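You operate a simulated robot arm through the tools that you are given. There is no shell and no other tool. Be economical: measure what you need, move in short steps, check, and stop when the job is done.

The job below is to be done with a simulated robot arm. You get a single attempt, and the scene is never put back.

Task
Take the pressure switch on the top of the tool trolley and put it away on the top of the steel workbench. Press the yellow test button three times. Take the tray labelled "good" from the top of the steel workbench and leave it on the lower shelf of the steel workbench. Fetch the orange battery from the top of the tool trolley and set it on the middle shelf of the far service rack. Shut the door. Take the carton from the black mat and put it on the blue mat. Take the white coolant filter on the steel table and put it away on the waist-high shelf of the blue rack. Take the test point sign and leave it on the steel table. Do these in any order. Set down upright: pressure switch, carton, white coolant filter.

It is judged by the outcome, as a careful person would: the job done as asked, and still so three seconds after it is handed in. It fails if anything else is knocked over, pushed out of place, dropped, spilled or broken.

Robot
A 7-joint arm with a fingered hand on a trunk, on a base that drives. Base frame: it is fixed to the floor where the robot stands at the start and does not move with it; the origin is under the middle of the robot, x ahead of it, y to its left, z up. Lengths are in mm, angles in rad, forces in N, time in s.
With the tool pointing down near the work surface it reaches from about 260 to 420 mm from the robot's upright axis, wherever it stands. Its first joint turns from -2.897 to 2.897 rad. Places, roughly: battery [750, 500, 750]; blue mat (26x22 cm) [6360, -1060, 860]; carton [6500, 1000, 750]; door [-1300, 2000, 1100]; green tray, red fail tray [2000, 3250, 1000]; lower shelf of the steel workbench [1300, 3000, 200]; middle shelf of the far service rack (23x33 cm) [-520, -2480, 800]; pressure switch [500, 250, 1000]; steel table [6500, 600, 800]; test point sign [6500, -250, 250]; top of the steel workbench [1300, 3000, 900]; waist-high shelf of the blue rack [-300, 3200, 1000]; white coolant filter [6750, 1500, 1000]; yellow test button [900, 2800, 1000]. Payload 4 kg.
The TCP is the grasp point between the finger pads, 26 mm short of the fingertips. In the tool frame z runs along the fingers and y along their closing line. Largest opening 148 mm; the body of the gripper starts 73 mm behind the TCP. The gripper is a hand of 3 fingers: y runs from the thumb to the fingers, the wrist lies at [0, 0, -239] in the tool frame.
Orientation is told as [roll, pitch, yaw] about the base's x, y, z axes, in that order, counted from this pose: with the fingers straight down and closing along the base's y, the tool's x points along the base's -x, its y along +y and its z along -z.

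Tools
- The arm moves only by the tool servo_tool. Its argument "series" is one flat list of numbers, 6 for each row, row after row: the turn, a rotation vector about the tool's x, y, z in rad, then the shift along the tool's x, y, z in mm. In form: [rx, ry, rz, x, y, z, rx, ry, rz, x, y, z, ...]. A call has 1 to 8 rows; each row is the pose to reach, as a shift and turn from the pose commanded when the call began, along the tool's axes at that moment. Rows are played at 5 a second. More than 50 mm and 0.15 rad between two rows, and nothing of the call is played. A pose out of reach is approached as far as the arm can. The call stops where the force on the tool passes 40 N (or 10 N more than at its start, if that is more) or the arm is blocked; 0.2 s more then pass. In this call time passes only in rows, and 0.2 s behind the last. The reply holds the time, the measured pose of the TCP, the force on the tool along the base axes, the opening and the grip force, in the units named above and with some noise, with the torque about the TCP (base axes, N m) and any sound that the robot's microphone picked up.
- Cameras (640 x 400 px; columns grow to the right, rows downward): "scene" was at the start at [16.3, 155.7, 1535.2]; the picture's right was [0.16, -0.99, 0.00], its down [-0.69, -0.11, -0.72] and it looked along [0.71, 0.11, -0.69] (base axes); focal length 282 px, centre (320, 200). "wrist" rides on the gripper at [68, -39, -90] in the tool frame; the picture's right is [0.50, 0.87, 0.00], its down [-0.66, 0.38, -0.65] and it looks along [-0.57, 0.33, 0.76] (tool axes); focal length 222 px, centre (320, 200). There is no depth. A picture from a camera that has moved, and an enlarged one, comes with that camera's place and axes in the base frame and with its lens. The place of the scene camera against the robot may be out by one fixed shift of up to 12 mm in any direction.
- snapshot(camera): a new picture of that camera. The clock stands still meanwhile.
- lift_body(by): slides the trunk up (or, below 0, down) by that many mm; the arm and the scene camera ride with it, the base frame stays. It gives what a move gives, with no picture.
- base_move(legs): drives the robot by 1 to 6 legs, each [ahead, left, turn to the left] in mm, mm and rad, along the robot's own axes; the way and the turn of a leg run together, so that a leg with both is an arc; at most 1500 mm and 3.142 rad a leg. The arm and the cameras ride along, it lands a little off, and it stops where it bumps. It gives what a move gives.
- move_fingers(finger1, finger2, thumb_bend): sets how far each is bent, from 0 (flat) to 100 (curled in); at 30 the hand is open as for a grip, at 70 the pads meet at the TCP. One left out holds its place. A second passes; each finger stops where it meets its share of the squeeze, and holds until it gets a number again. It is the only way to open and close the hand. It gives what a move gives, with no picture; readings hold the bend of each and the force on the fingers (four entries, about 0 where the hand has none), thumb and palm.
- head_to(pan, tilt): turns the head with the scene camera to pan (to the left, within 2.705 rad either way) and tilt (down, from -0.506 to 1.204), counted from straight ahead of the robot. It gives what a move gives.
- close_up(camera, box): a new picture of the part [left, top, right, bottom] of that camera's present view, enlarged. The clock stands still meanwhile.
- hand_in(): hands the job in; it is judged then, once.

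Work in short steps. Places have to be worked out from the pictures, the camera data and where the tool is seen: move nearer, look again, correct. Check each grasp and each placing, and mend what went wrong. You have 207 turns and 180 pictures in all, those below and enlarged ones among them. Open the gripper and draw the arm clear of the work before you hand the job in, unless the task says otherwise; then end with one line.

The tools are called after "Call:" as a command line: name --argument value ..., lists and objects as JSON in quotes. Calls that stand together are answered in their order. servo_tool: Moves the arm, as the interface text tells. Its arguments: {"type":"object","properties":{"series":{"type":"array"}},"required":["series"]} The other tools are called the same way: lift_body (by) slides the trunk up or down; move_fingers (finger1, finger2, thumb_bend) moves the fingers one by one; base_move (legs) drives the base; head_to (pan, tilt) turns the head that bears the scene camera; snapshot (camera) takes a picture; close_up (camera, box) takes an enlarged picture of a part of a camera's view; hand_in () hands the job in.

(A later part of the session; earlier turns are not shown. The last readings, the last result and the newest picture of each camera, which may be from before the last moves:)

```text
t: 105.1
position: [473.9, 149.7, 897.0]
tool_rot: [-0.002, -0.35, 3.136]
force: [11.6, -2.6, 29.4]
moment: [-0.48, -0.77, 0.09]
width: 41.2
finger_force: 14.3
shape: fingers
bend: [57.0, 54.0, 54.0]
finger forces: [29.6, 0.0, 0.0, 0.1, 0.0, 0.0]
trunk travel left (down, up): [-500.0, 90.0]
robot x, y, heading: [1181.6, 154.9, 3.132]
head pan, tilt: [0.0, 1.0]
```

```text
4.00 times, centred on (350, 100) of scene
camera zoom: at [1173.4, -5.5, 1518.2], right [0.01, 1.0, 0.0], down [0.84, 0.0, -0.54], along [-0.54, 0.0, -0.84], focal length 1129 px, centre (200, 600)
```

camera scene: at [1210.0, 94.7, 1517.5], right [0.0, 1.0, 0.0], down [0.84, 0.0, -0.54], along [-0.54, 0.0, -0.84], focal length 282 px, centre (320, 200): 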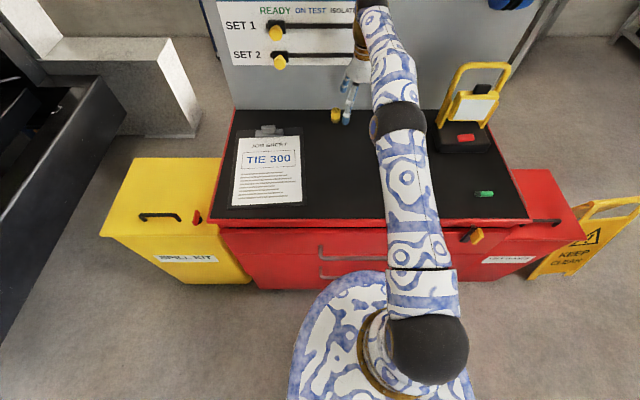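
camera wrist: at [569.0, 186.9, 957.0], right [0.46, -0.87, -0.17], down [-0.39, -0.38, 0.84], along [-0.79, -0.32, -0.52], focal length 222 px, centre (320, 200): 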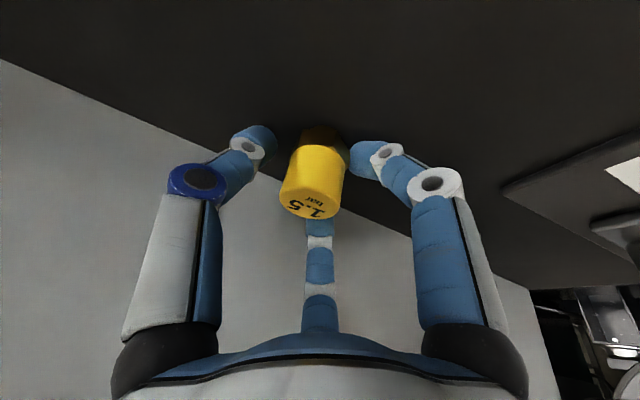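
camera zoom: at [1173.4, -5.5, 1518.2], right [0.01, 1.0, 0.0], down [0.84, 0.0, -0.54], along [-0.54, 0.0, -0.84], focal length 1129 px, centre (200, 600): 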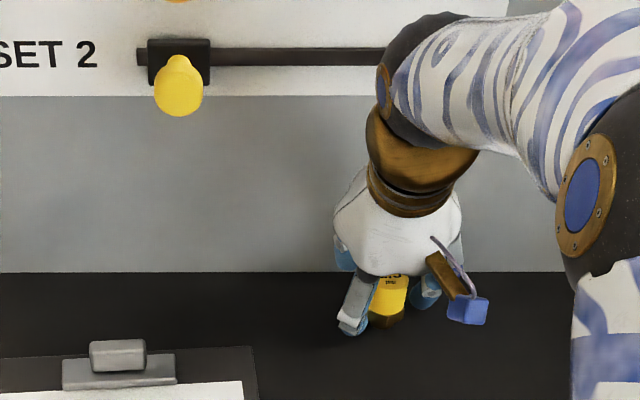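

Finger1 just touched the table; raise 5 mm and close.

Call:
servo_tool --series '[0, 0, 0, -2, 0, -5]'

Call:
move_fingers --finger1 75 --finger2 75 --thumb_bend 75

Call:
snapshot --camera "wrist"

```text
t: 105.5
position: [471.9, 151.1, 896.1]
tool_rot: [-0.001, -0.345, 3.133]
force: [3.5, -1.4, 17.2]
moment: [-0.22, -0.3, 0.03]
width: 41.5
finger_force: 8.9
shape: fingers
bend: [58.0, 54.0, 54.0]
finger forces: [16.6, 0.0, 0.1, 0.0, 0.0, 0.1]
trunk travel left (down, up): [-500.0, 90.0]
robot x, y, heading: [1179.4, 153.0, 3.135]
head pan, tilt: [0.0, 1.0]
```

```text
t: 106.5
position: [471.4, 150.6, 895.2]
tool_rot: [0.0, -0.341, 3.133]
force: [-0.2, 0.2, -0.4]
moment: [0.01, 0.03, -0.03]
width: 21.6
finger_force: 13.4
shape: fingers
bend: [63.0, 73.0, 66.0]
finger forces: [10.7, 4.7, 0.0, 0.1, 12.3, 0.0]
trunk travel left (down, up): [-500.0, 90.0]
robot x, y, heading: [1178.1, 154.5, 3.136]
head pan, tilt: [0.0, 1.0]
```

```text
143 pictures are left
camera wrist: at [565.7, 187.9, 956.8], right [0.46, -0.87, -0.17], down [-0.4, -0.38, 0.84], along [-0.79, -0.32, -0.52], focal length 222 px, centre (320, 200)
```

wrist: 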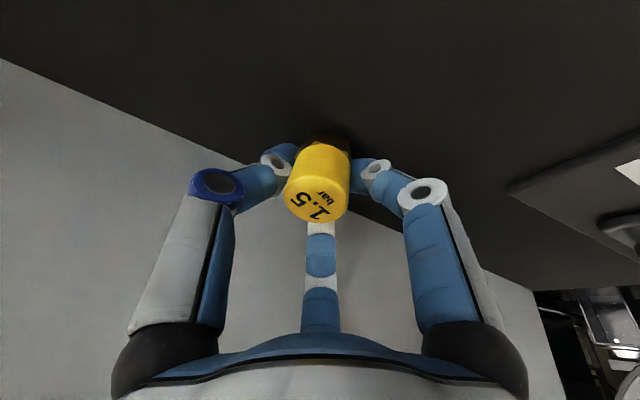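

Gripped with all three digits. Lift straight up.

Call:
servo_tool --series '[0, 0, 0, -10, 0, -29, 0, 0, 0, -25, 0, -65, 0, 0, 0, -30, 0, -100, 0, 0, 0, -20, 0, -140, 0, 0, 0, -10, 0, -180, 0, 0, 0, 0, 0, -220]'

Call:
snapshot --camera "wrist"

```text
t: 107.9
position: [543.2, 150.0, 1101.1]
tool_rot: [-0.002, -0.34, 3.134]
force: [0.2, -0.5, -0.7]
moment: [-0.01, 0.02, -0.02]
width: 21.1
finger_force: 13.1
shape: fingers
bend: [63.0, 73.0, 66.0]
finger forces: [10.5, 4.1, 0.1, 0.1, 12.0, 0.0]
trunk travel left (down, up): [-500.0, 90.0]
robot x, y, heading: [1184.4, 155.9, 3.138]
head pan, tilt: [0.0, 1.0]
```

```text
142 pictures are left
camera wrist: at [636.5, 187.3, 1162.8], right [0.46, -0.87, -0.17], down [-0.4, -0.38, 0.84], along [-0.79, -0.32, -0.52], focal length 222 px, centre (320, 200)
```

wrist: 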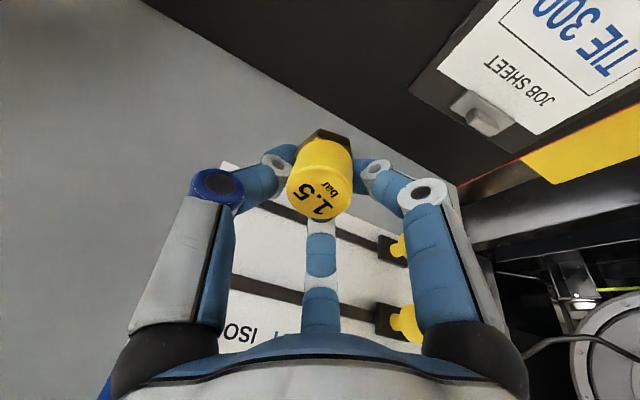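

Held firmly. Drive to the workbench, stopping short to look.

Call:
base_move --legs '[[-350, 0, 0], [0, 0, -1.565], [1400, 0, 0], [0, 500, 0]]'

Call:
head_to --pan 0 --tilt 0.6

Call:
snapshot --camera "scene"

```text
t: 123.0
position: [1066.8, 2207.0, 1101.1]
tool_rot: [-0.002, -0.342, 1.546]
force: [-0.5, 0.1, -0.5]
moment: [0.03, 0.01, 0.02]
width: 20.8
finger_force: 12.9
shape: fingers
bend: [63.0, 73.0, 66.0]
finger forces: [10.2, 3.8, 0.0, 0.1, 11.8, 0.0]
trunk travel left (down, up): [-500.0, 90.0]
robot x, y, heading: [1061.9, 1567.5, 1.548]
head pan, tilt: [0.0, 1.0]
```

```text
t: 123.9
position: [1067.4, 2208.8, 1100.7]
tool_rot: [-0.001, -0.342, 1.548]
force: [-0.2, -1.0, -0.9]
moment: [0.01, 0.01, -0.01]
width: 20.8
finger_force: 12.9
shape: fingers
bend: [63.0, 73.0, 66.0]
finger forces: [10.3, 3.8, 0.1, 0.0, 11.8, 0.1]
trunk travel left (down, up): [-500.0, 90.0]
robot x, y, heading: [1058.9, 1565.3, 1.546]
head pan, tilt: [0.0, 0.6]
```

```text
141 pictures are left
camera scene: at [905.4, 1589.8, 1549.4], right [1.0, -0.02, 0.0], down [-0.01, -0.57, -0.82], along [0.02, 0.82, -0.57], focal length 282 px, centre (320, 200)
```

scene: 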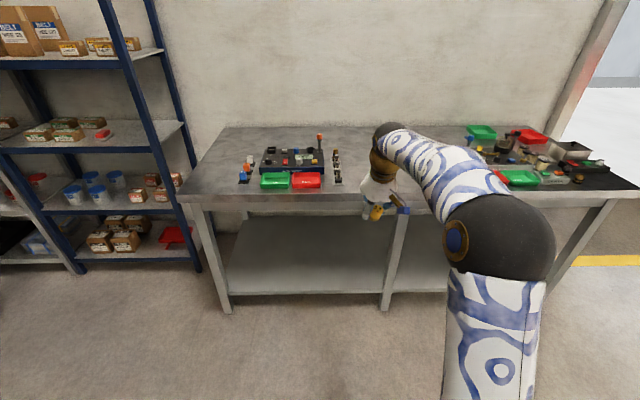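

Call:
close_up --camera "scene" --box '[180, 110, 420, 260]'

Call:
close_up --camera "scene" --box '[220, 130, 360, 218]'

Call:
close_up --camera "scene" --box '[440, 110, 640, 235]'

```text
2.67 times, centred on (300, 185) of scene
camera zoom: at [905.4, 1589.8, 1549.4], right [1.0, -0.02, 0.0], down [-0.01, -0.57, -0.82], along [0.02, 0.82, -0.57], focal length 752 px, centre (373, 240)
```

zoom: 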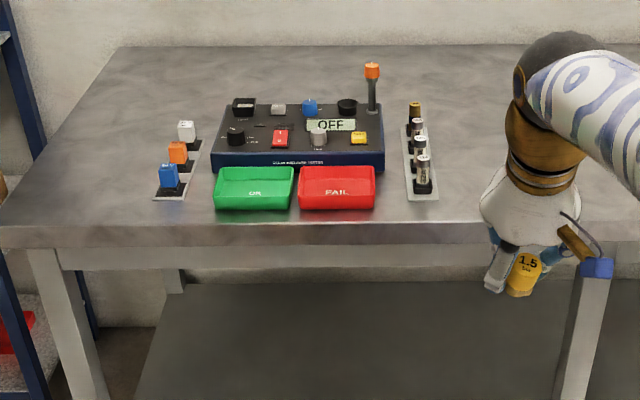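

```text
4.55 times, centred on (290, 174) of scene
camera zoom: at [905.4, 1589.8, 1549.4], right [1.0, -0.02, 0.0], down [-0.01, -0.57, -0.82], along [0.02, 0.82, -0.57], focal length 1283 px, centre (456, 318)
```

zoom: 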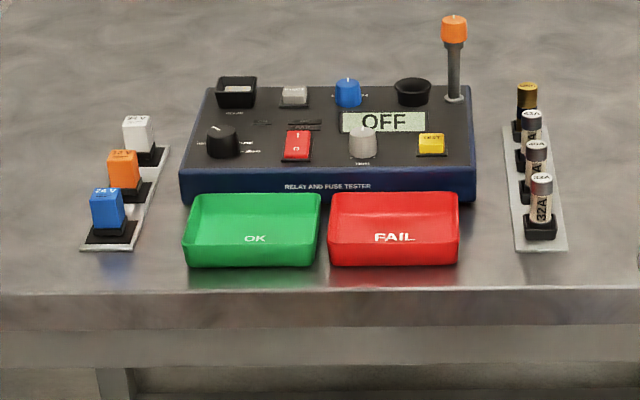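

```text
3.20 times, centred on (540, 172) of scene
camera zoom: at [905.4, 1589.8, 1549.4], right [1.0, -0.02, 0.0], down [-0.01, -0.57, -0.82], along [0.02, 0.82, -0.57], focal length 903 px, centre (-384, 288)
```

zoom: 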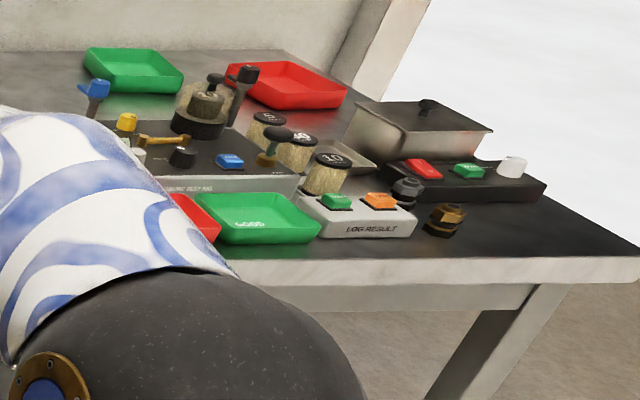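

Tester with yellow TEST button at left cluster; "GOOD" tray in right cluster. Bench top ≈z 880, front edge y≈2605. I'll set the switch in the free area near (1290, 2715).

Call:
base_move --legs '[[510, -215, 0]]'

Call:
snapshot --camera "scene"

Call:
snapshot --camera "wrist"

```text
t: 127.1
position: [1295.6, 2724.4, 1101.6]
tool_rot: [0.0, -0.342, 1.538]
force: [-0.3, -0.2, -1.6]
moment: [-0.01, 0.01, 0.03]
width: 20.4
finger_force: 12.5
shape: fingers
bend: [63.0, 73.0, 66.0]
finger forces: [10.3, 3.9, 0.0, 0.0, 11.9, 0.1]
trunk travel left (down, up): [-500.0, 90.0]
robot x, y, heading: [1285.8, 2083.2, 1.543]
head pan, tilt: [0.0, 0.6]
```

```text
137 pictures are left
camera scene: at [1129.4, 2107.3, 1549.5], right [1.0, -0.03, 0.0], down [-0.02, -0.57, -0.82], along [0.03, 0.82, -0.57], focal length 282 px, centre (320, 200)
```

scene: 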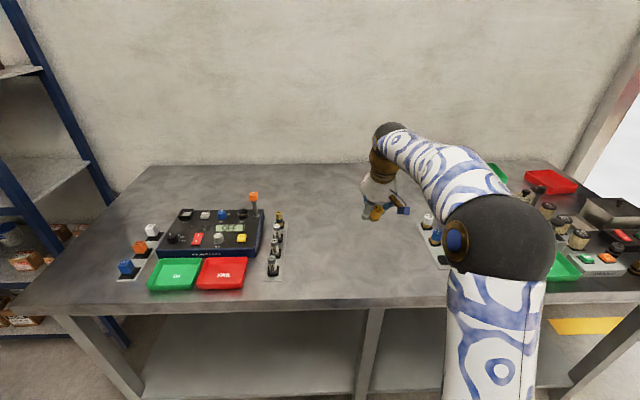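

```text
136 pictures are left
camera wrist: at [1331.9, 2628.6, 1162.1], right [-0.88, -0.44, -0.17], down [-0.37, 0.41, 0.84], along [-0.3, 0.8, -0.52], focal length 222 px, centre (320, 200)
```

wrist: 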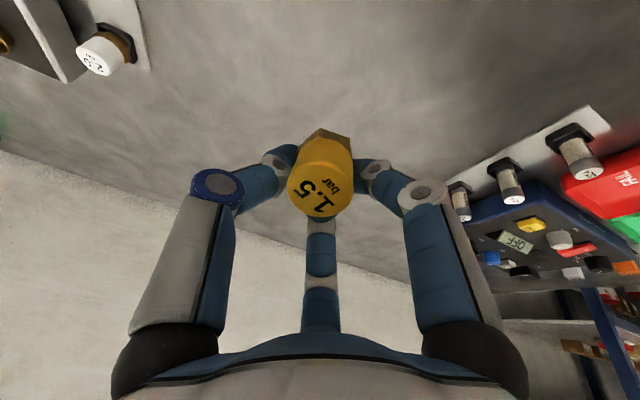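

Spot below is clear. Lower vertically ~165 mm, then in small steps.

Call:
servo_tool --series '[0, 0, 0, 14, 0, 38, 0, 0, 0, 28, 0, 78, 0, 0, 0, 42, 0, 118, 0, 0, 0, 55, 0, 155]'

Call:
servo_tool --series '[0, 0, 0, 1.5, 0, 4, 0, 0, 0, 3, 0, 8, 0, 0, 0, 4, 0, 11, 0, 0, 0, 5, 0, 14, 0, 0, 0, 6, 0, 17, 0, 0, 0, 7, 0, 20, 0, 0, 0, 8, 0, 23, 0, 0, 0, 9, 0, 26]'

Call:
snapshot --camera "wrist"

```text
t: 128.1
position: [1296.1, 2724.8, 936.8]
tool_rot: [0.0, -0.347, 1.537]
force: [0.8, 2.6, 4.0]
moment: [-0.02, -0.03, 0.05]
width: 20.4
finger_force: 14.7
shape: fingers
bend: [63.0, 73.0, 66.0]
finger forces: [11.0, 5.0, 0.0, 0.0, 13.9, 0.0]
trunk travel left (down, up): [-500.0, 90.0]
robot x, y, heading: [1282.3, 2080.6, 1.54]
head pan, tilt: [0.0, 0.6]
```

```text
t: 129.3
position: [1297.7, 2728.5, 925.6]
tool_rot: [-0.002, -0.359, 1.534]
force: [1.6, -1.0, 18.4]
moment: [0.08, -0.17, -0.04]
width: 0.0
finger_force: 11.8
shape: fingers
bend: [74.0, 75.0, 73.0]
finger forces: [0.0, 0.0, 0.0, 0.1, 23.3, 0.0]
trunk travel left (down, up): [-500.0, 90.0]
robot x, y, heading: [1281.0, 2082.0, 1.541]
head pan, tilt: [0.0, 0.6]
stopped in row 6: the force on the tool passed its limit at 44 N (the readings are from after the stop); the commanded pose is now the measured one
```

```text
135 pictures are left
camera wrist: at [1332.7, 2630.4, 985.2], right [-0.88, -0.44, -0.18], down [-0.37, 0.4, 0.84], along [-0.3, 0.81, -0.51], focal length 222 px, centre (320, 200)
```

wrist: 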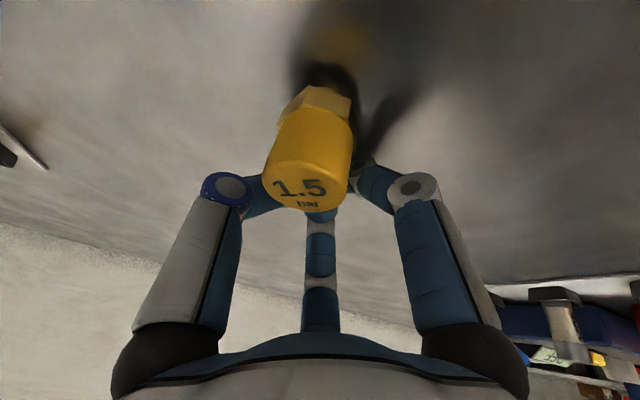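

I pressed too far; the switch slipped in the grasp. Look closely from the scene camera.

Call:
close_up --camera "scene" --box '[310, 190, 430, 290]'

```text
4.00 times, centred on (370, 240) of scene
camera zoom: at [1129.5, 2104.7, 1549.5], right [1.0, -0.03, 0.0], down [-0.02, -0.56, -0.83], along [0.03, 0.83, -0.56], focal length 1129 px, centre (120, 40)
```

zoom: 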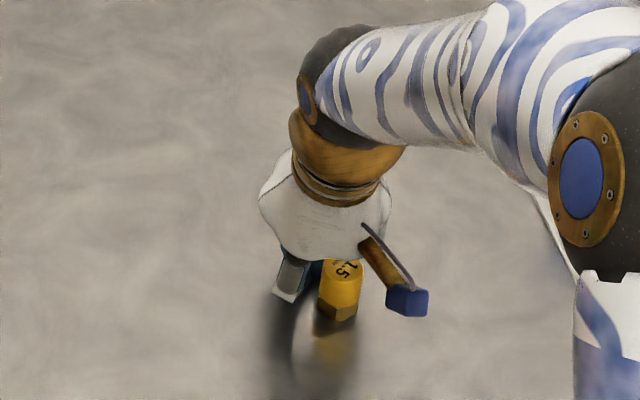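

It looks standing, touching the fingers. Raise 8 mm and check.

Call:
servo_tool --series '[0, 0, 0, -3, 0, -8]'

Call:
snapshot --camera "wrist"

Call:
close_up --camera "scene" --box '[330, 220, 410, 280]'

```text
t: 129.8
position: [1298.0, 2726.9, 929.6]
tool_rot: [-0.002, -0.351, 1.535]
force: [-1.0, 0.1, -0.5]
moment: [-0.01, 0.02, 0.01]
width: 0.0
finger_force: 0.0
shape: fingers
bend: [73.0, 75.0, 72.0]
finger forces: [0.0, 0.1, 0.0, 0.1, 0.1, 0.1]
trunk travel left (down, up): [-500.0, 90.0]
robot x, y, heading: [1285.5, 2083.5, 1.541]
head pan, tilt: [0.0, 0.6]
```

```text
133 pictures are left
camera wrist: at [1332.7, 2629.7, 990.2], right [-0.88, -0.44, -0.17], down [-0.37, 0.4, 0.84], along [-0.3, 0.8, -0.52], focal length 222 px, centre (320, 200)
```

wrist: 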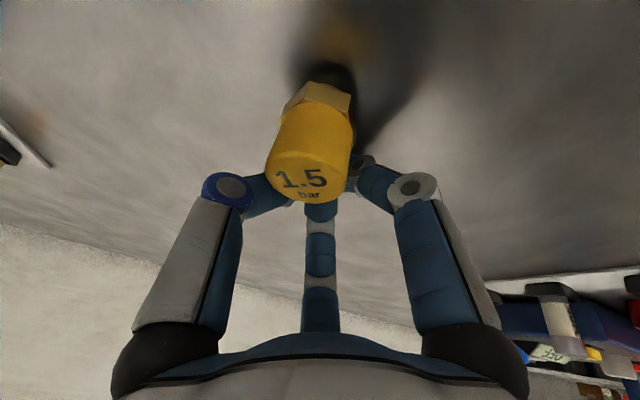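

```text
6.67 times, centred on (370, 250) of scene
camera zoom: at [1129.6, 2106.7, 1549.1], right [1.0, -0.03, 0.0], down [-0.02, -0.56, -0.83], along [0.03, 0.82, -0.56], focal length 1881 px, centre (-13, -133)
```

zoom: 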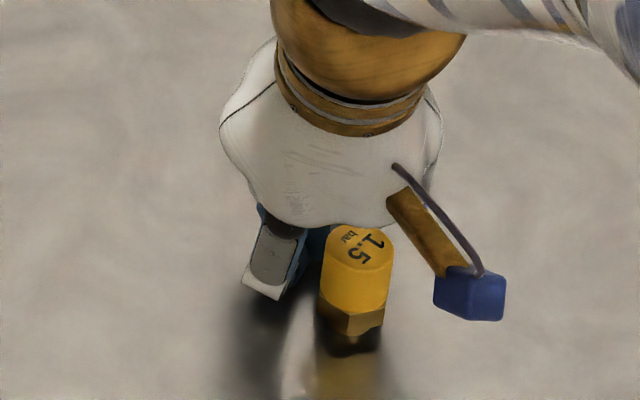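

It stands free, no contact force. Raise vertically out.

Call:
servo_tool --series '[0, 0, 0, -4, 0, -10, 0, 0, 0, -7, 0, -20, 0, 0, 0, -11, 0, -30]'

Call:
snapshot --camera "wrist"

Call:
close_up --camera "scene" --box '[330, 220, 410, 280]'

```text
t: 130.6
position: [1296.5, 2727.0, 961.4]
tool_rot: [-0.003, -0.352, 1.535]
force: [0.0, -1.1, 0.0]
moment: [-0.01, 0.0, 0.01]
width: 0.2
finger_force: 0.0
shape: fingers
bend: [73.0, 75.0, 72.0]
finger forces: [0.1, 0.0, 0.0, 0.1, 0.0, 0.0]
trunk travel left (down, up): [-500.0, 90.0]
robot x, y, heading: [1281.0, 2080.6, 1.539]
head pan, tilt: [0.0, 0.6]
```

```text
131 pictures are left
camera wrist: at [1332.4, 2630.2, 1022.7], right [-0.88, -0.44, -0.17], down [-0.37, 0.4, 0.84], along [-0.3, 0.8, -0.52], focal length 222 px, centre (320, 200)
```

wrist: 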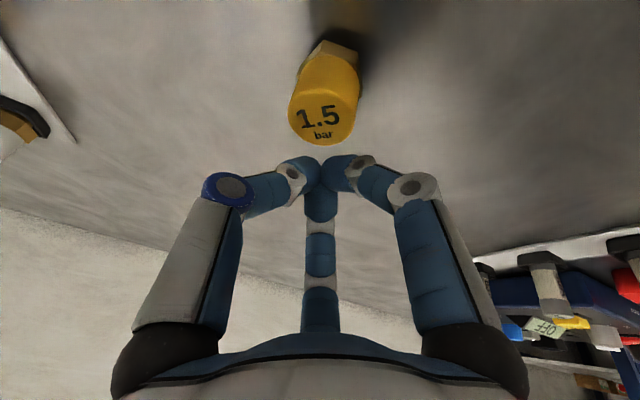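

```text
6.67 times, centred on (370, 250) of scene
camera zoom: at [1129.5, 2107.0, 1549.5], right [1.0, -0.03, 0.0], down [-0.02, -0.56, -0.83], along [0.03, 0.82, -0.56], focal length 1881 px, centre (-13, -133)
```

zoom: 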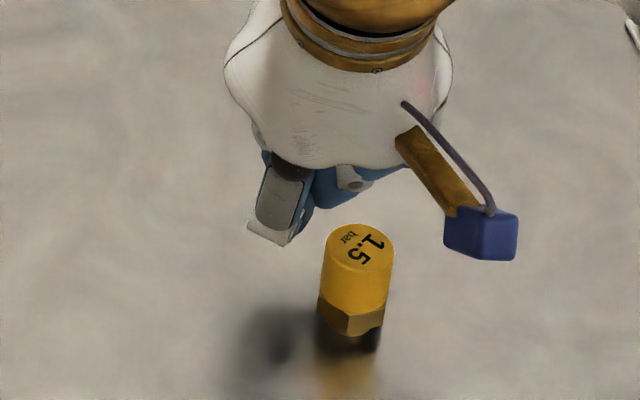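

Switch stands upright. Next the TEST button: raise, straighten the tool, and shift the base left 370 mm.

Call:
servo_tool --series '[0, 0, 0, -14, 0, -40, 0, 0, 0, -28, 0, -80, 0, 0.12, 0, -42, 0, -120, 0, 0.24, 0, -42, 0, -120, 0, 0.352, 0, -42, 0, -120]'

Call:
base_move --legs '[[0, 375, 0.03]]'

Call:
snapshot --camera "wrist"

Call:
snapshot --camera "scene"

```text
t: 131.8
position: [1296.3, 2726.9, 1089.4]
tool_rot: [-0.001, 0.001, 1.536]
force: [-0.6, 0.7, 0.7]
moment: [0.01, 0.03, 0.04]
width: 0.0
finger_force: 0.1
shape: fingers
bend: [73.0, 75.0, 72.0]
finger forces: [0.0, 0.1, 0.1, 0.0, 0.0, 0.0]
trunk travel left (down, up): [-500.0, 90.0]
robot x, y, heading: [1287.3, 2081.2, 1.544]
head pan, tilt: [0.0, 0.6]
```

```text
t: 134.1
position: [899.6, 2733.7, 1088.8]
tool_rot: [-0.002, 0.002, 1.563]
force: [-0.9, -0.7, 0.2]
moment: [0.03, -0.01, 0.01]
width: 0.3
finger_force: 0.0
shape: fingers
bend: [73.0, 75.0, 72.0]
finger forces: [0.1, 0.0, 0.0, 0.0, 0.1, 0.1]
trunk travel left (down, up): [-500.0, 90.0]
robot x, y, heading: [908.9, 2086.6, 1.57]
head pan, tilt: [0.0, 0.6]
```

```text
129 pictures are left
camera wrist: at [938.4, 2664.7, 1179.0], right [-0.87, -0.49, 0.0], down [-0.38, 0.66, 0.65], along [-0.32, 0.57, -0.76], focal length 222 px, centre (320, 200)
```

wrist: 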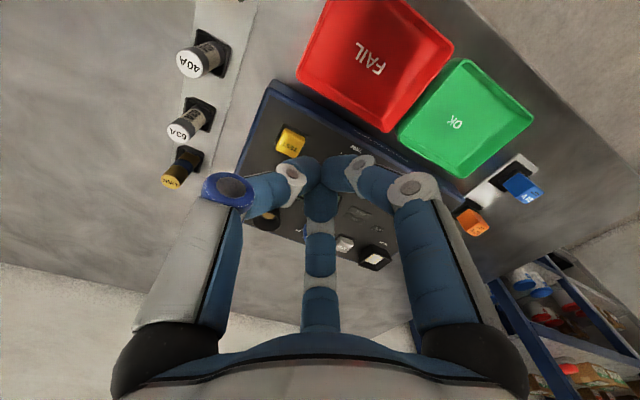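

```text
128 pictures are left
camera scene: at [750.6, 2109.2, 1549.5], right [1.0, 0.0, 0.0], down [0.0, -0.57, -0.83], along [0.0, 0.82, -0.57], focal length 282 px, centre (320, 200)
```

scene: 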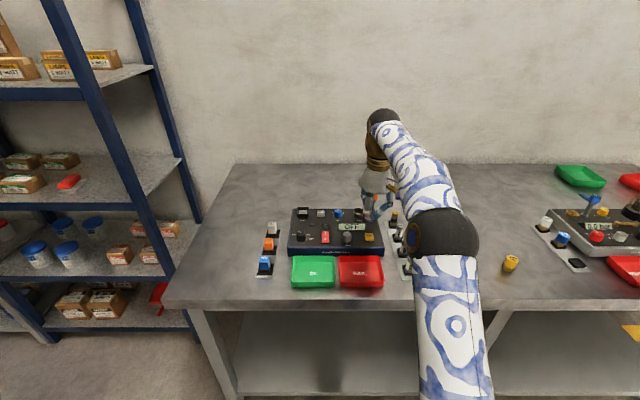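

Button ≈(912,2768,~960). Move above it and look.

Call:
servo_tool --series '[0, 0, 0, -34, -12, 0, 0, 0, 0, -34, -12, 40, 0, 0, 0, -34, -12, 70]'

Call:
snapshot --camera "wrist"

Call:
close_up --camera "scene" --box '[320, 190, 420, 260]'

```text
t: 134.9
position: [912.9, 2767.0, 1021.7]
tool_rot: [-0.001, -0.002, 1.566]
force: [0.0, 0.6, 0.0]
moment: [0.01, 0.01, -0.01]
width: 0.0
finger_force: 0.1
shape: fingers
bend: [73.0, 75.0, 72.0]
finger forces: [0.0, 0.0, 0.1, 0.0, 0.0, 0.1]
out of reach, approached as far as the arm can: row 1
trunk travel left (down, up): [-500.0, 90.0]
robot x, y, heading: [911.8, 2088.4, 1.569]
head pan, tilt: [0.0, 0.6]
```

```text
127 pictures are left
camera wrist: at [951.2, 2699.5, 1111.4], right [-0.87, -0.49, 0.0], down [-0.38, 0.66, 0.65], along [-0.32, 0.57, -0.76], focal length 222 px, centre (320, 200)
```

wrist: 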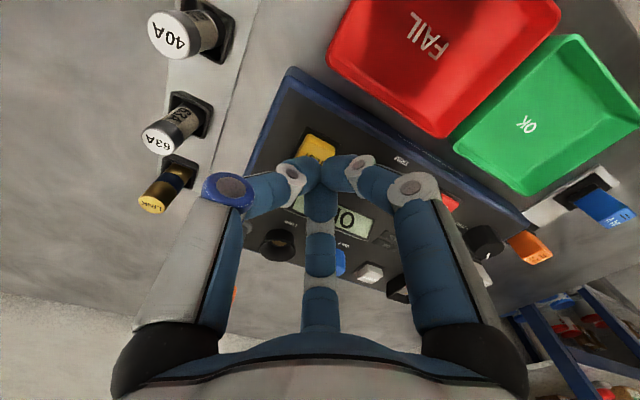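

```text
5.71 times, centred on (370, 225) of scene
camera zoom: at [750.9, 2109.0, 1549.5], right [1.0, 0.0, 0.0], down [0.0, -0.56, -0.83], along [0.0, 0.83, -0.56], focal length 1612 px, centre (34, 57)
```

zoom: 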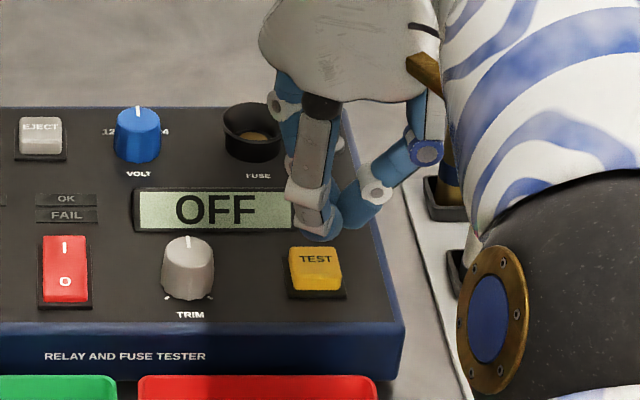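

Aligned. Press down gradually.

Call:
servo_tool --series '[0, 0, 0, 0, 0, 15, 0, 0, 0, 0, 0, 24, 0, 0, 0, 0, 0, 28, 0, 0, 0, 0, 0, 32]'

Call:
snapshot --camera "wrist"

```text
t: 135.9
position: [912.2, 2767.6, 988.8]
tool_rot: [-0.001, 0.0, 1.563]
force: [-0.2, -0.2, 0.4]
moment: [-0.01, -0.01, -0.02]
width: 0.0
finger_force: 0.1
shape: fingers
bend: [73.0, 75.0, 72.0]
finger forces: [0.1, 0.1, 0.0, 0.1, 0.0, 0.1]
trunk travel left (down, up): [-500.0, 90.0]
robot x, y, heading: [906.1, 2089.1, 1.57]
head pan, tilt: [0.0, 0.6]
```

```text
125 pictures are left
camera wrist: at [950.5, 2698.2, 1077.4], right [-0.87, -0.49, 0.0], down [-0.38, 0.66, 0.65], along [-0.32, 0.57, -0.76], focal length 222 px, centre (320, 200)
```

wrist: 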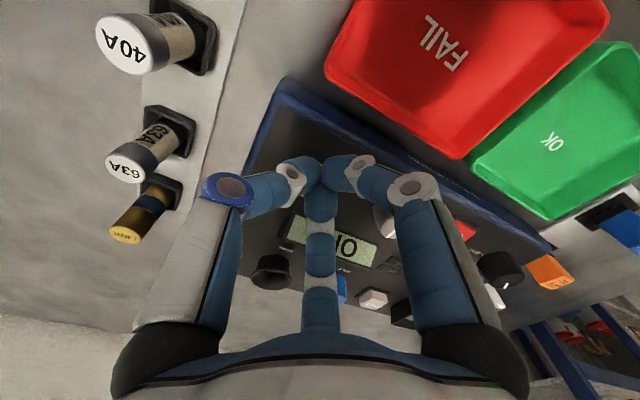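

Call:
servo_tool --series '[0, 0, 0, 0, 0, 3, 0, 0, 0, 0, 0, 5, 0, 0, 0, 0, 0, 7, 0, 0, 0, 0, 0, 9]'

Call:
close_up --camera "scene" --box '[320, 190, 420, 260]'

```text
t: 136.9
position: [912.8, 2766.9, 979.3]
tool_rot: [-0.002, 0.0, 1.565]
force: [1.1, -1.0, 4.4]
moment: [0.01, -0.04, 0.01]
width: 0.0
finger_force: 0.1
shape: fingers
bend: [73.0, 75.0, 72.0]
finger forces: [0.0, 0.1, 0.0, 0.1, 0.1, 0.0]
trunk travel left (down, up): [-500.0, 90.0]
robot x, y, heading: [902.3, 2085.5, 1.568]
head pan, tilt: [0.0, 0.6]
heard: click
```

```text
5.71 times, centred on (370, 225) of scene
camera zoom: at [750.9, 2108.7, 1549.6], right [1.0, 0.0, 0.0], down [0.0, -0.56, -0.83], along [0.0, 0.83, -0.56], focal length 1612 px, centre (34, 57)
```

zoom: 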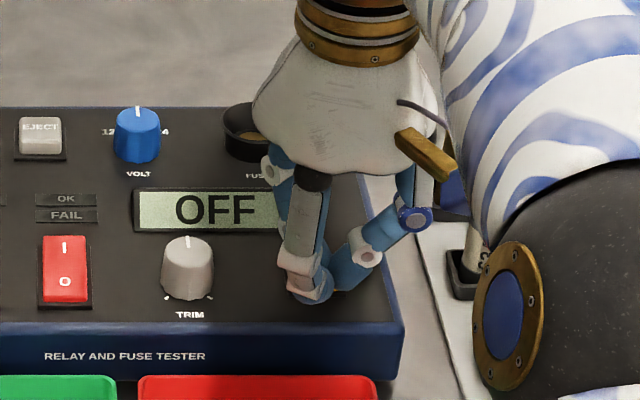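

One click heard. Release and press again.

Call:
servo_tool --series '[0, 0, 0, 0, 0, -8, 0, 0, 0, 0, 0, -14, 0, 0, 0, 0, 0, -14]'

Call:
servo_tool --series '[0, 0, 0, 0, 0, 7, 0, 0, 0, 0, 0, 12, 0, 0, 0, 0, 0, 14]'

Call:
servo_tool --series '[0, 0, 0, 0, 0, -8, 0, 0, 0, 0, 0, -14, 0, 0, 0, 0, 0, -14]'

```text
t: 137.7
position: [912.8, 2768.5, 992.3]
tool_rot: [-0.001, 0.0, 1.566]
force: [-0.7, 0.0, -0.7]
moment: [-0.02, 0.03, 0.0]
width: 0.1
finger_force: 0.1
shape: fingers
bend: [73.0, 75.0, 72.0]
finger forces: [0.0, 0.0, 0.0, 0.1, 0.1, 0.1]
trunk travel left (down, up): [-500.0, 90.0]
robot x, y, heading: [905.7, 2085.4, 1.57]
head pan, tilt: [0.0, 0.6]
```

```text
t: 138.5
position: [912.8, 2768.7, 979.0]
tool_rot: [-0.002, -0.002, 1.565]
force: [0.2, 0.3, 4.6]
moment: [0.01, -0.02, -0.02]
width: 0.2
finger_force: 0.1
shape: fingers
bend: [73.0, 75.0, 72.0]
finger forces: [0.0, 0.1, 0.1, 0.0, 0.0, 0.0]
trunk travel left (down, up): [-500.0, 90.0]
robot x, y, heading: [909.4, 2089.8, 1.57]
head pan, tilt: [0.0, 0.6]
heard: click
```

```text
t: 139.3
position: [911.3, 2767.7, 993.1]
tool_rot: [-0.003, 0.0, 1.564]
force: [-0.2, -0.5, 0.3]
moment: [-0.01, 0.03, -0.01]
width: 0.0
finger_force: 0.0
shape: fingers
bend: [73.0, 75.0, 72.0]
finger forces: [0.1, 0.1, 0.1, 0.0, 0.0, 0.1]
trunk travel left (down, up): [-500.0, 90.0]
robot x, y, heading: [906.9, 2087.0, 1.569]
head pan, tilt: [0.0, 0.6]
```

Third press, then lift away.

Call:
servo_tool --series '[0, 0, 0, 0, 0, 7, 0, 0, 0, 0, 0, 12, 0, 0, 0, 0, 0, 14]'

Call:
servo_tool --series '[0, 0, 0, 0, 0, -30, 0, 0, 0, 20, 0, -70, 0, 0, 0, 60, 0, -100, 0, 0, 0, 100, 0, -110, 0, 0, 0, 150, 0, -120]'

Call:
move_fingers --finger1 30 --finger2 30 --thumb_bend 30

Call:
close_up --camera "scene" --box '[480, 140, 640, 300]'

```text
t: 140.1
position: [912.9, 2766.7, 980.1]
tool_rot: [-0.002, 0.0, 1.564]
force: [0.2, 1.4, 7.1]
moment: [0.05, -0.08, 0.0]
width: 0.0
finger_force: 0.0
shape: fingers
bend: [73.0, 75.0, 72.0]
finger forces: [0.0, 0.0, 0.1, 0.0, 0.0, 0.0]
trunk travel left (down, up): [-500.0, 90.0]
robot x, y, heading: [907.2, 2089.1, 1.566]
head pan, tilt: [0.0, 0.6]
heard: click
```

```text
refused: row 5 steps farther than a row can; nothing moved
```

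```text
t: 141.1
position: [913.2, 2765.9, 979.1]
tool_rot: [-0.002, -0.003, 1.565]
force: [1.9, -10.1, 6.0]
moment: [0.07, 0.16, 0.12]
width: 126.4
finger_force: 5.1
shape: fingers
bend: [30.0, 38.0, 30.0]
finger forces: [0.1, 10.4, 0.1, 0.0, 0.0, 0.1]
trunk travel left (down, up): [-500.0, 90.0]
robot x, y, heading: [907.0, 2088.5, 1.569]
head pan, tilt: [0.0, 0.6]
```

```text
2.50 times, centred on (560, 220) of scene
camera zoom: at [751.2, 2107.2, 1549.5], right [1.0, 0.0, 0.0], down [0.0, -0.56, -0.83], along [0.0, 0.83, -0.56], focal length 705 px, centre (-280, 150)
```

zoom: 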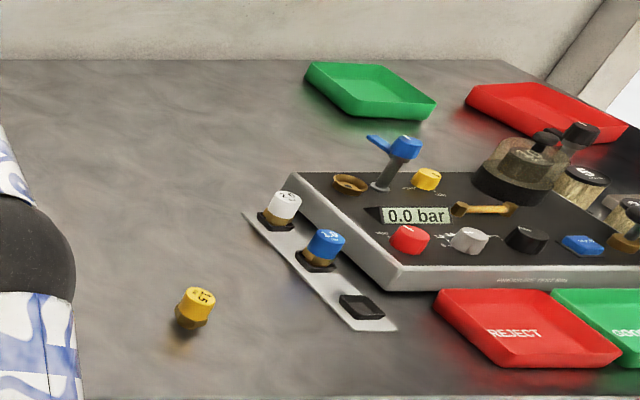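

The lift was refused and fingers opened low, finger2 touching something. Re-bend fingers, then lift.

Call:
move_fingers --finger1 60 --finger2 60 --thumb_bend 60

Call:
servo_tool --series '[0, 0, 0, 0, 0, -30, 0, 0, 0, 10, 0, -65, 0, 0, 0, 40, 0, -90, 0, 0, 0, 80, 0, -110, 0, 0, 0, 120, 0, -120]'

Call:
close_up --camera "scene" --box '[240, 170, 440, 300]'

```text
t: 142.1
position: [912.2, 2767.1, 978.7]
tool_rot: [-0.002, 0.0, 1.564]
force: [-3.1, 4.2, 6.8]
moment: [0.41, 0.19, -0.02]
width: 29.9
finger_force: 6.5
shape: fingers
bend: [60.0, 55.0, 60.0]
finger forces: [0.0, 12.9, 0.0, 0.0, 0.0, 0.1]
trunk travel left (down, up): [-500.0, 90.0]
robot x, y, heading: [907.2, 2089.7, 1.568]
head pan, tilt: [0.0, 0.6]
```

```text
t: 143.3
position: [913.2, 2646.3, 1099.8]
tool_rot: [-0.002, 0.0, 1.561]
force: [0.5, -0.1, -0.3]
moment: [-0.02, 0.0, -0.01]
width: 29.7
finger_force: 0.1
shape: fingers
bend: [60.0, 60.0, 60.0]
finger forces: [0.1, 0.0, 0.1, 0.1, 0.1, 0.0]
trunk travel left (down, up): [-500.0, 90.0]
robot x, y, heading: [906.2, 2084.9, 1.571]
head pan, tilt: [0.0, 0.6]
```

```text
3.08 times, centred on (340, 235) of scene
camera zoom: at [750.8, 2108.6, 1549.5], right [1.0, 0.0, 0.0], down [0.0, -0.56, -0.83], along [0.0, 0.83, -0.56], focal length 868 px, centre (258, 92)
```

zoom: 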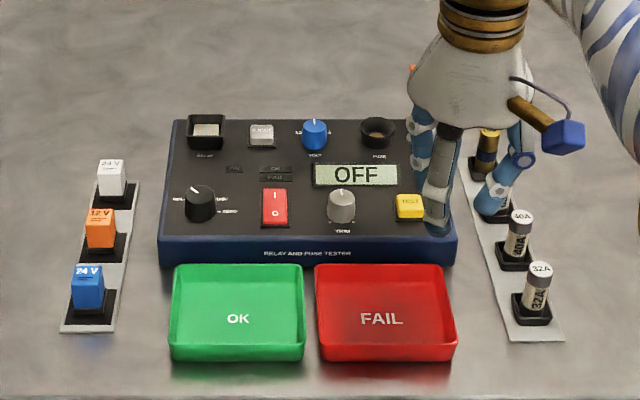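

All in place, three clicks heard. Now drive right to the GOOD tray.

Call:
base_move --legs '[[0, -930, 0]]'

Call:
snapshot --camera "wrist"

Call:
snapshot --camera "scene"

```text
t: 148.2
position: [1826.6, 2653.3, 1098.6]
tool_rot: [-0.003, 0.0, 1.583]
force: [0.2, -0.2, 0.7]
moment: [0.0, -0.01, 0.02]
width: 29.9
finger_force: 0.1
shape: fingers
bend: [60.0, 60.0, 60.0]
finger forces: [0.0, 0.0, 0.1, 0.0, 0.0, 0.0]
trunk travel left (down, up): [-500.0, 90.0]
robot x, y, heading: [1831.3, 2096.2, 1.586]
head pan, tilt: [0.0, 0.6]
```

```text
121 pictures are left
camera wrist: at [1868.0, 2585.2, 1189.4], right [-0.86, -0.51, 0.0], down [-0.39, 0.65, 0.65], along [-0.33, 0.56, -0.76], focal length 222 px, centre (320, 200)
```

wrist: 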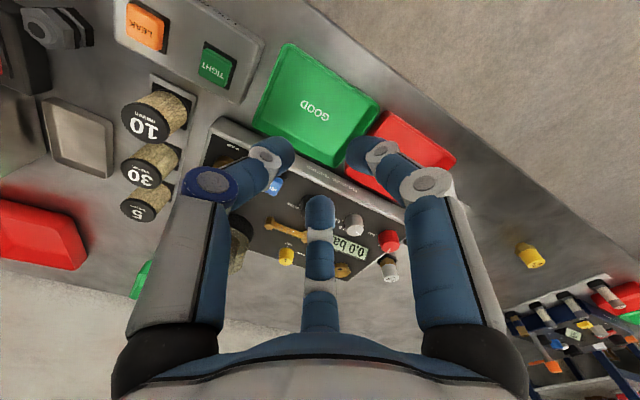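

```text
120 pictures are left
camera scene: at [1676.1, 2112.6, 1549.5], right [1.0, 0.02, 0.0], down [0.01, -0.56, -0.83], along [-0.01, 0.82, -0.56], focal length 282 px, centre (320, 200)
```

scene: 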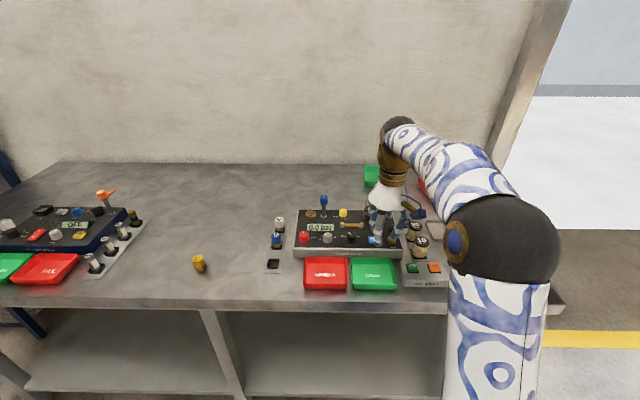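

Tray rim: x 1768–1886, y 2620–2711. I'll pinch its front wall: rotate the tool so thumb is in front and fingers inside the tray.

Call:
servo_tool --series '[0, 0, 0.14, 0, 0, 0, 0, 0, 0.28, 0, 0, 0, 0, 0, 0.42, 0, 0, 0, 0, 0, 0.56, 0, 0, 0, 0, 0, 0.7, 0, 0, 0, 0, 0, 0.84, 0, 0, 0, 0, 0, 0.98, 0, 0, 0, 0, 0, 1.12, 0, 0, 0]'

Call:
servo_tool --series '[0, 0, 0.14, 0, 0, 0, 0, 0, 0.28, 0, 0, 0, 0, 0, 0.42, 0, 0, 0, 0, 0, 0.45, 0, 0, 0]'

Call:
snapshot --camera "wrist"

```text
t: 150.0
position: [1829.0, 2652.9, 1099.8]
tool_rot: [0.001, -0.001, 0.461]
force: [-0.3, 0.8, 0.5]
moment: [0.0, -0.04, 0.01]
width: 29.8
finger_force: 0.1
shape: fingers
bend: [60.0, 60.0, 60.0]
finger forces: [0.1, 0.0, 0.0, 0.0, 0.0, 0.1]
trunk travel left (down, up): [-500.0, 90.0]
robot x, y, heading: [1830.0, 2094.1, 1.583]
head pan, tilt: [0.0, 0.6]
```

```text
t: 151.0
position: [1826.0, 2653.7, 1101.3]
tool_rot: [-0.001, -0.001, 0.013]
force: [0.5, 0.2, 0.4]
moment: [0.0, 0.04, 0.0]
width: 30.1
finger_force: 0.0
shape: fingers
bend: [60.0, 60.0, 60.0]
finger forces: [0.1, 0.0, 0.0, 0.1, 0.1, 0.0]
trunk travel left (down, up): [-500.0, 90.0]
robot x, y, heading: [1831.5, 2094.0, 1.592]
head pan, tilt: [0.0, 0.6]
```

```text
119 pictures are left
camera wrist: at [1760.9, 2613.0, 1189.2], right [-0.51, 0.86, 0.0], down [0.65, 0.39, 0.66], along [0.56, 0.33, -0.76], focal length 222 px, centre (320, 200)
```

wrist: 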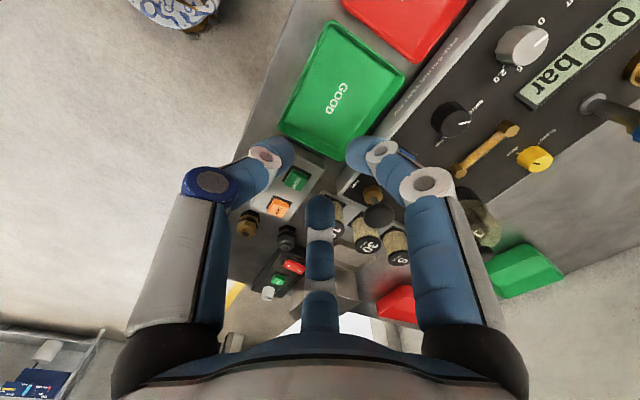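

Move above the tray's front wall with fingers part-open.

Call:
move_fingers --finger1 50 --finger2 50 --thumb_bend 50

Call:
servo_tool --series '[0, 0, 0, 0, -16, 40, 0, 0, 0, 0, -33, 80, 0, 0, 0, 0, -33, 115, 0, 0, 0, 0, -33, 138]'

Call:
snapshot --camera "wrist"

Call:
close_up --camera "scene" --box '[290, 210, 450, 310]'

```text
t: 152.0
position: [1827.8, 2653.7, 1099.6]
tool_rot: [0.001, -0.001, 0.011]
force: [-0.5, -0.7, -0.2]
moment: [0.01, -0.02, 0.0]
width: 61.7
finger_force: 0.0
shape: fingers
bend: [50.0, 50.0, 50.0]
finger forces: [0.0, 0.0, 0.0, 0.0, 0.1, 0.0]
trunk travel left (down, up): [-500.0, 90.0]
robot x, y, heading: [1834.4, 2094.2, 1.59]
head pan, tilt: [0.0, 0.6]
```

```text
t: 153.0
position: [1828.3, 2621.8, 958.9]
tool_rot: [0.003, -0.002, 0.011]
force: [-0.3, -0.7, -0.3]
moment: [0.02, 0.0, -0.02]
width: 61.8
finger_force: 0.0
shape: fingers
bend: [50.0, 50.0, 50.0]
finger forces: [0.1, 0.1, 0.1, 0.0, 0.0, 0.0]
trunk travel left (down, up): [-500.0, 90.0]
robot x, y, heading: [1833.2, 2094.0, 1.588]
head pan, tilt: [0.0, 0.6]
```

```text
118 pictures are left
camera wrist: at [1760.9, 2581.5, 1048.5], right [-0.51, 0.86, 0.0], down [0.65, 0.39, 0.66], along [0.56, 0.34, -0.76], focal length 222 px, centre (320, 200)
```

wrist: 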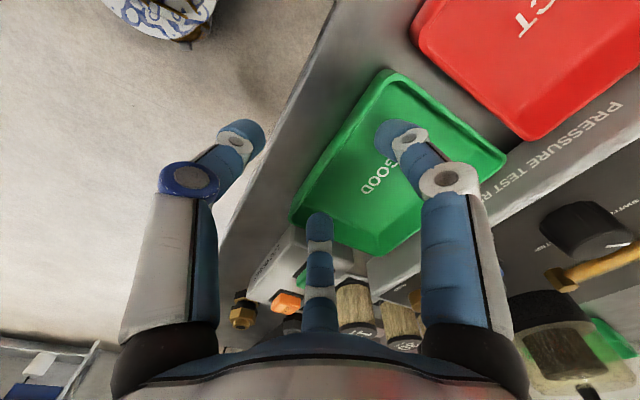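

```text
4.00 times, centred on (370, 260) of scene
camera zoom: at [1675.9, 2112.8, 1549.5], right [1.0, 0.02, 0.0], down [0.01, -0.57, -0.82], along [-0.01, 0.82, -0.57], focal length 1129 px, centre (120, -40)
```

zoom: 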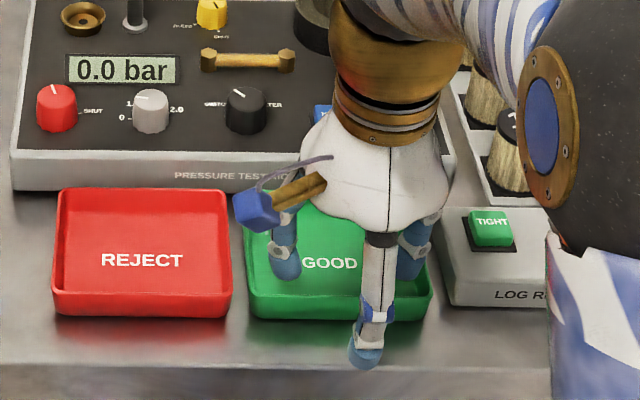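

Straddling the wall correctly. Descend 25 mm and close.

Call:
servo_tool --series '[0, 0, 0, 0, 0, 10, 0, 0, 0, 0, 0, 18, 0, 0, 0, 0, 0, 25]'

Call:
move_fingers --finger1 75 --finger2 75 --thumb_bend 75

Call:
snapshot --camera "wrist"

```text
t: 153.8
position: [1829.1, 2620.0, 936.6]
tool_rot: [0.005, -0.001, 0.014]
force: [0.2, -0.4, 14.6]
moment: [0.31, 0.15, 0.02]
width: 62.0
finger_force: 7.1
shape: fingers
bend: [50.0, 50.0, 50.0]
finger forces: [9.1, 5.4, 0.1, 0.1, 0.0, 0.1]
trunk travel left (down, up): [-500.0, 90.0]
robot x, y, heading: [1834.5, 2094.7, 1.585]
head pan, tilt: [0.0, 0.6]
```

```text
t: 154.8
position: [1829.2, 2620.7, 935.6]
tool_rot: [-0.001, -0.001, 0.012]
force: [0.0, 12.1, -6.0]
moment: [0.2, -0.03, 0.0]
width: 2.1
finger_force: 9.3
shape: fingers
bend: [65.0, 65.0, 73.0]
finger forces: [7.5, 7.5, 0.0, 0.0, 2.9, 0.1]
trunk travel left (down, up): [-500.0, 90.0]
robot x, y, heading: [1834.4, 2092.3, 1.585]
head pan, tilt: [0.0, 0.6]
```

```text
116 pictures are left
camera wrist: at [1762.2, 2581.0, 1024.1], right [-0.51, 0.86, 0.0], down [0.65, 0.39, 0.65], along [0.56, 0.33, -0.76], focal length 222 px, centre (320, 200)
```

wrist: 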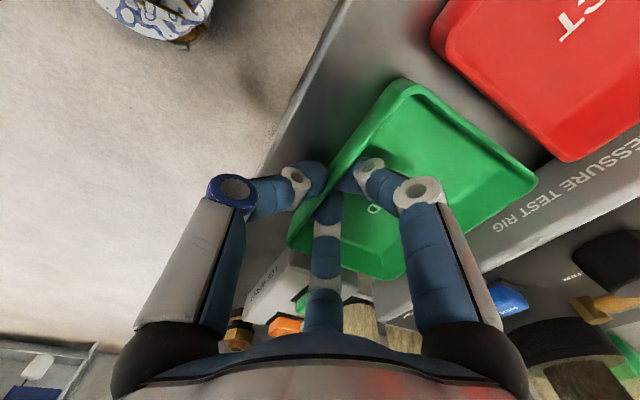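

Call:
servo_tool --series '[0, 0, 0, 0, 2, -4]'

Call:
move_fingers --finger1 80 --finger2 80 --thumb_bend 80

Call:
close_up --camera "scene" --box '[290, 210, 450, 310]'

```text
t: 155.2
position: [1829.5, 2621.5, 938.9]
tool_rot: [-0.004, -0.002, 0.013]
force: [-0.1, 8.0, -9.4]
moment: [0.12, 0.0, 0.04]
width: 1.8
finger_force: 8.7
shape: fingers
bend: [72.0, 72.0, 72.0]
finger forces: [6.6, 6.6, 0.0, 0.0, 4.0, 0.1]
trunk travel left (down, up): [-500.0, 90.0]
robot x, y, heading: [1832.2, 2096.7, 1.585]
head pan, tilt: [0.0, 0.6]
```

```text
t: 156.2
position: [1829.7, 2622.6, 939.7]
tool_rot: [-0.001, -0.003, 0.012]
force: [-0.6, 4.4, -13.8]
moment: [0.03, 0.02, 0.0]
width: 0.1
finger_force: 16.0
shape: fingers
bend: [73.0, 73.0, 73.0]
finger forces: [11.0, 11.0, 0.0, 0.0, 10.8, 0.0]
trunk travel left (down, up): [-500.0, 90.0]
robot x, y, heading: [1830.6, 2093.7, 1.586]
head pan, tilt: [0.0, 0.6]
```

```text
4.00 times, centred on (370, 260) of scene
camera zoom: at [1675.8, 2114.4, 1549.4], right [1.0, 0.02, 0.0], down [0.01, -0.57, -0.82], along [-0.01, 0.82, -0.57], focal length 1129 px, centre (120, -40)
```

zoom: 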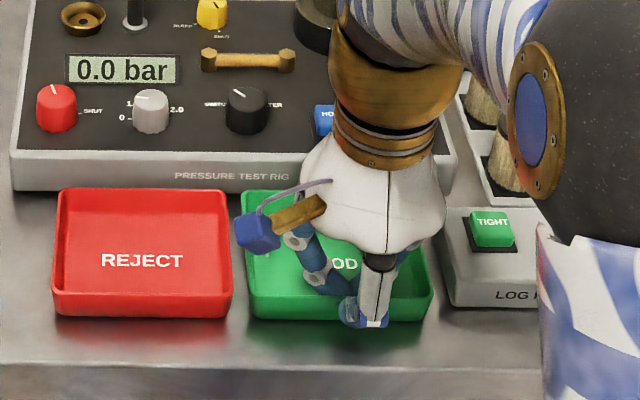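

Lift 12 mm and check if the tray follows.

Call:
servo_tool --series '[0, 0, 0, 0, 0, -6, 0, 0, 0, 0, 0, -14]'

Call:
snapshot --camera "wrist"

Call:
close_up --camera "scene" --box '[290, 210, 450, 310]'

```text
t: 156.8
position: [1828.2, 2622.3, 955.3]
tool_rot: [-0.001, -0.002, 0.014]
force: [0.5, -0.4, -0.2]
moment: [0.02, 0.0, -0.02]
width: 0.0
finger_force: 0.0
shape: fingers
bend: [75.0, 74.0, 76.0]
finger forces: [0.1, 0.0, 0.0, 0.1, 0.0, 0.1]
trunk travel left (down, up): [-500.0, 90.0]
robot x, y, heading: [1830.7, 2092.2, 1.586]
head pan, tilt: [0.0, 0.6]
```

```text
114 pictures are left
camera wrist: at [1761.1, 2581.9, 1045.0], right [-0.51, 0.86, 0.0], down [0.65, 0.39, 0.66], along [0.56, 0.33, -0.76], focal length 222 px, centre (320, 200)
```

wrist: 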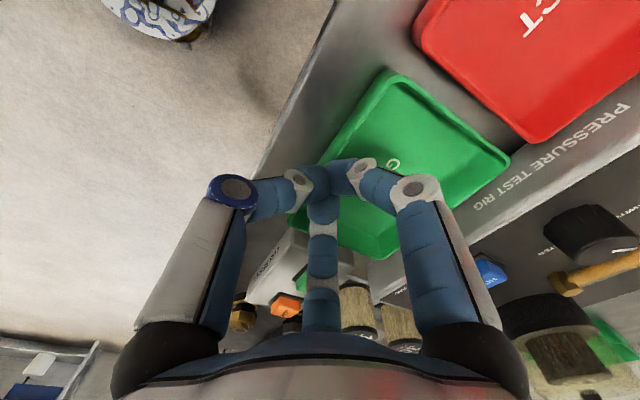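

```text
4.00 times, centred on (370, 260) of scene
camera zoom: at [1675.9, 2112.5, 1549.7], right [1.0, 0.02, 0.0], down [0.01, -0.56, -0.83], along [-0.01, 0.82, -0.56], focal length 1129 px, centre (120, -40)
```

zoom: 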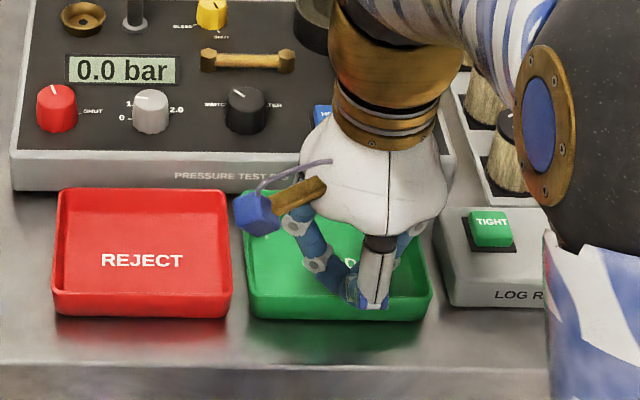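

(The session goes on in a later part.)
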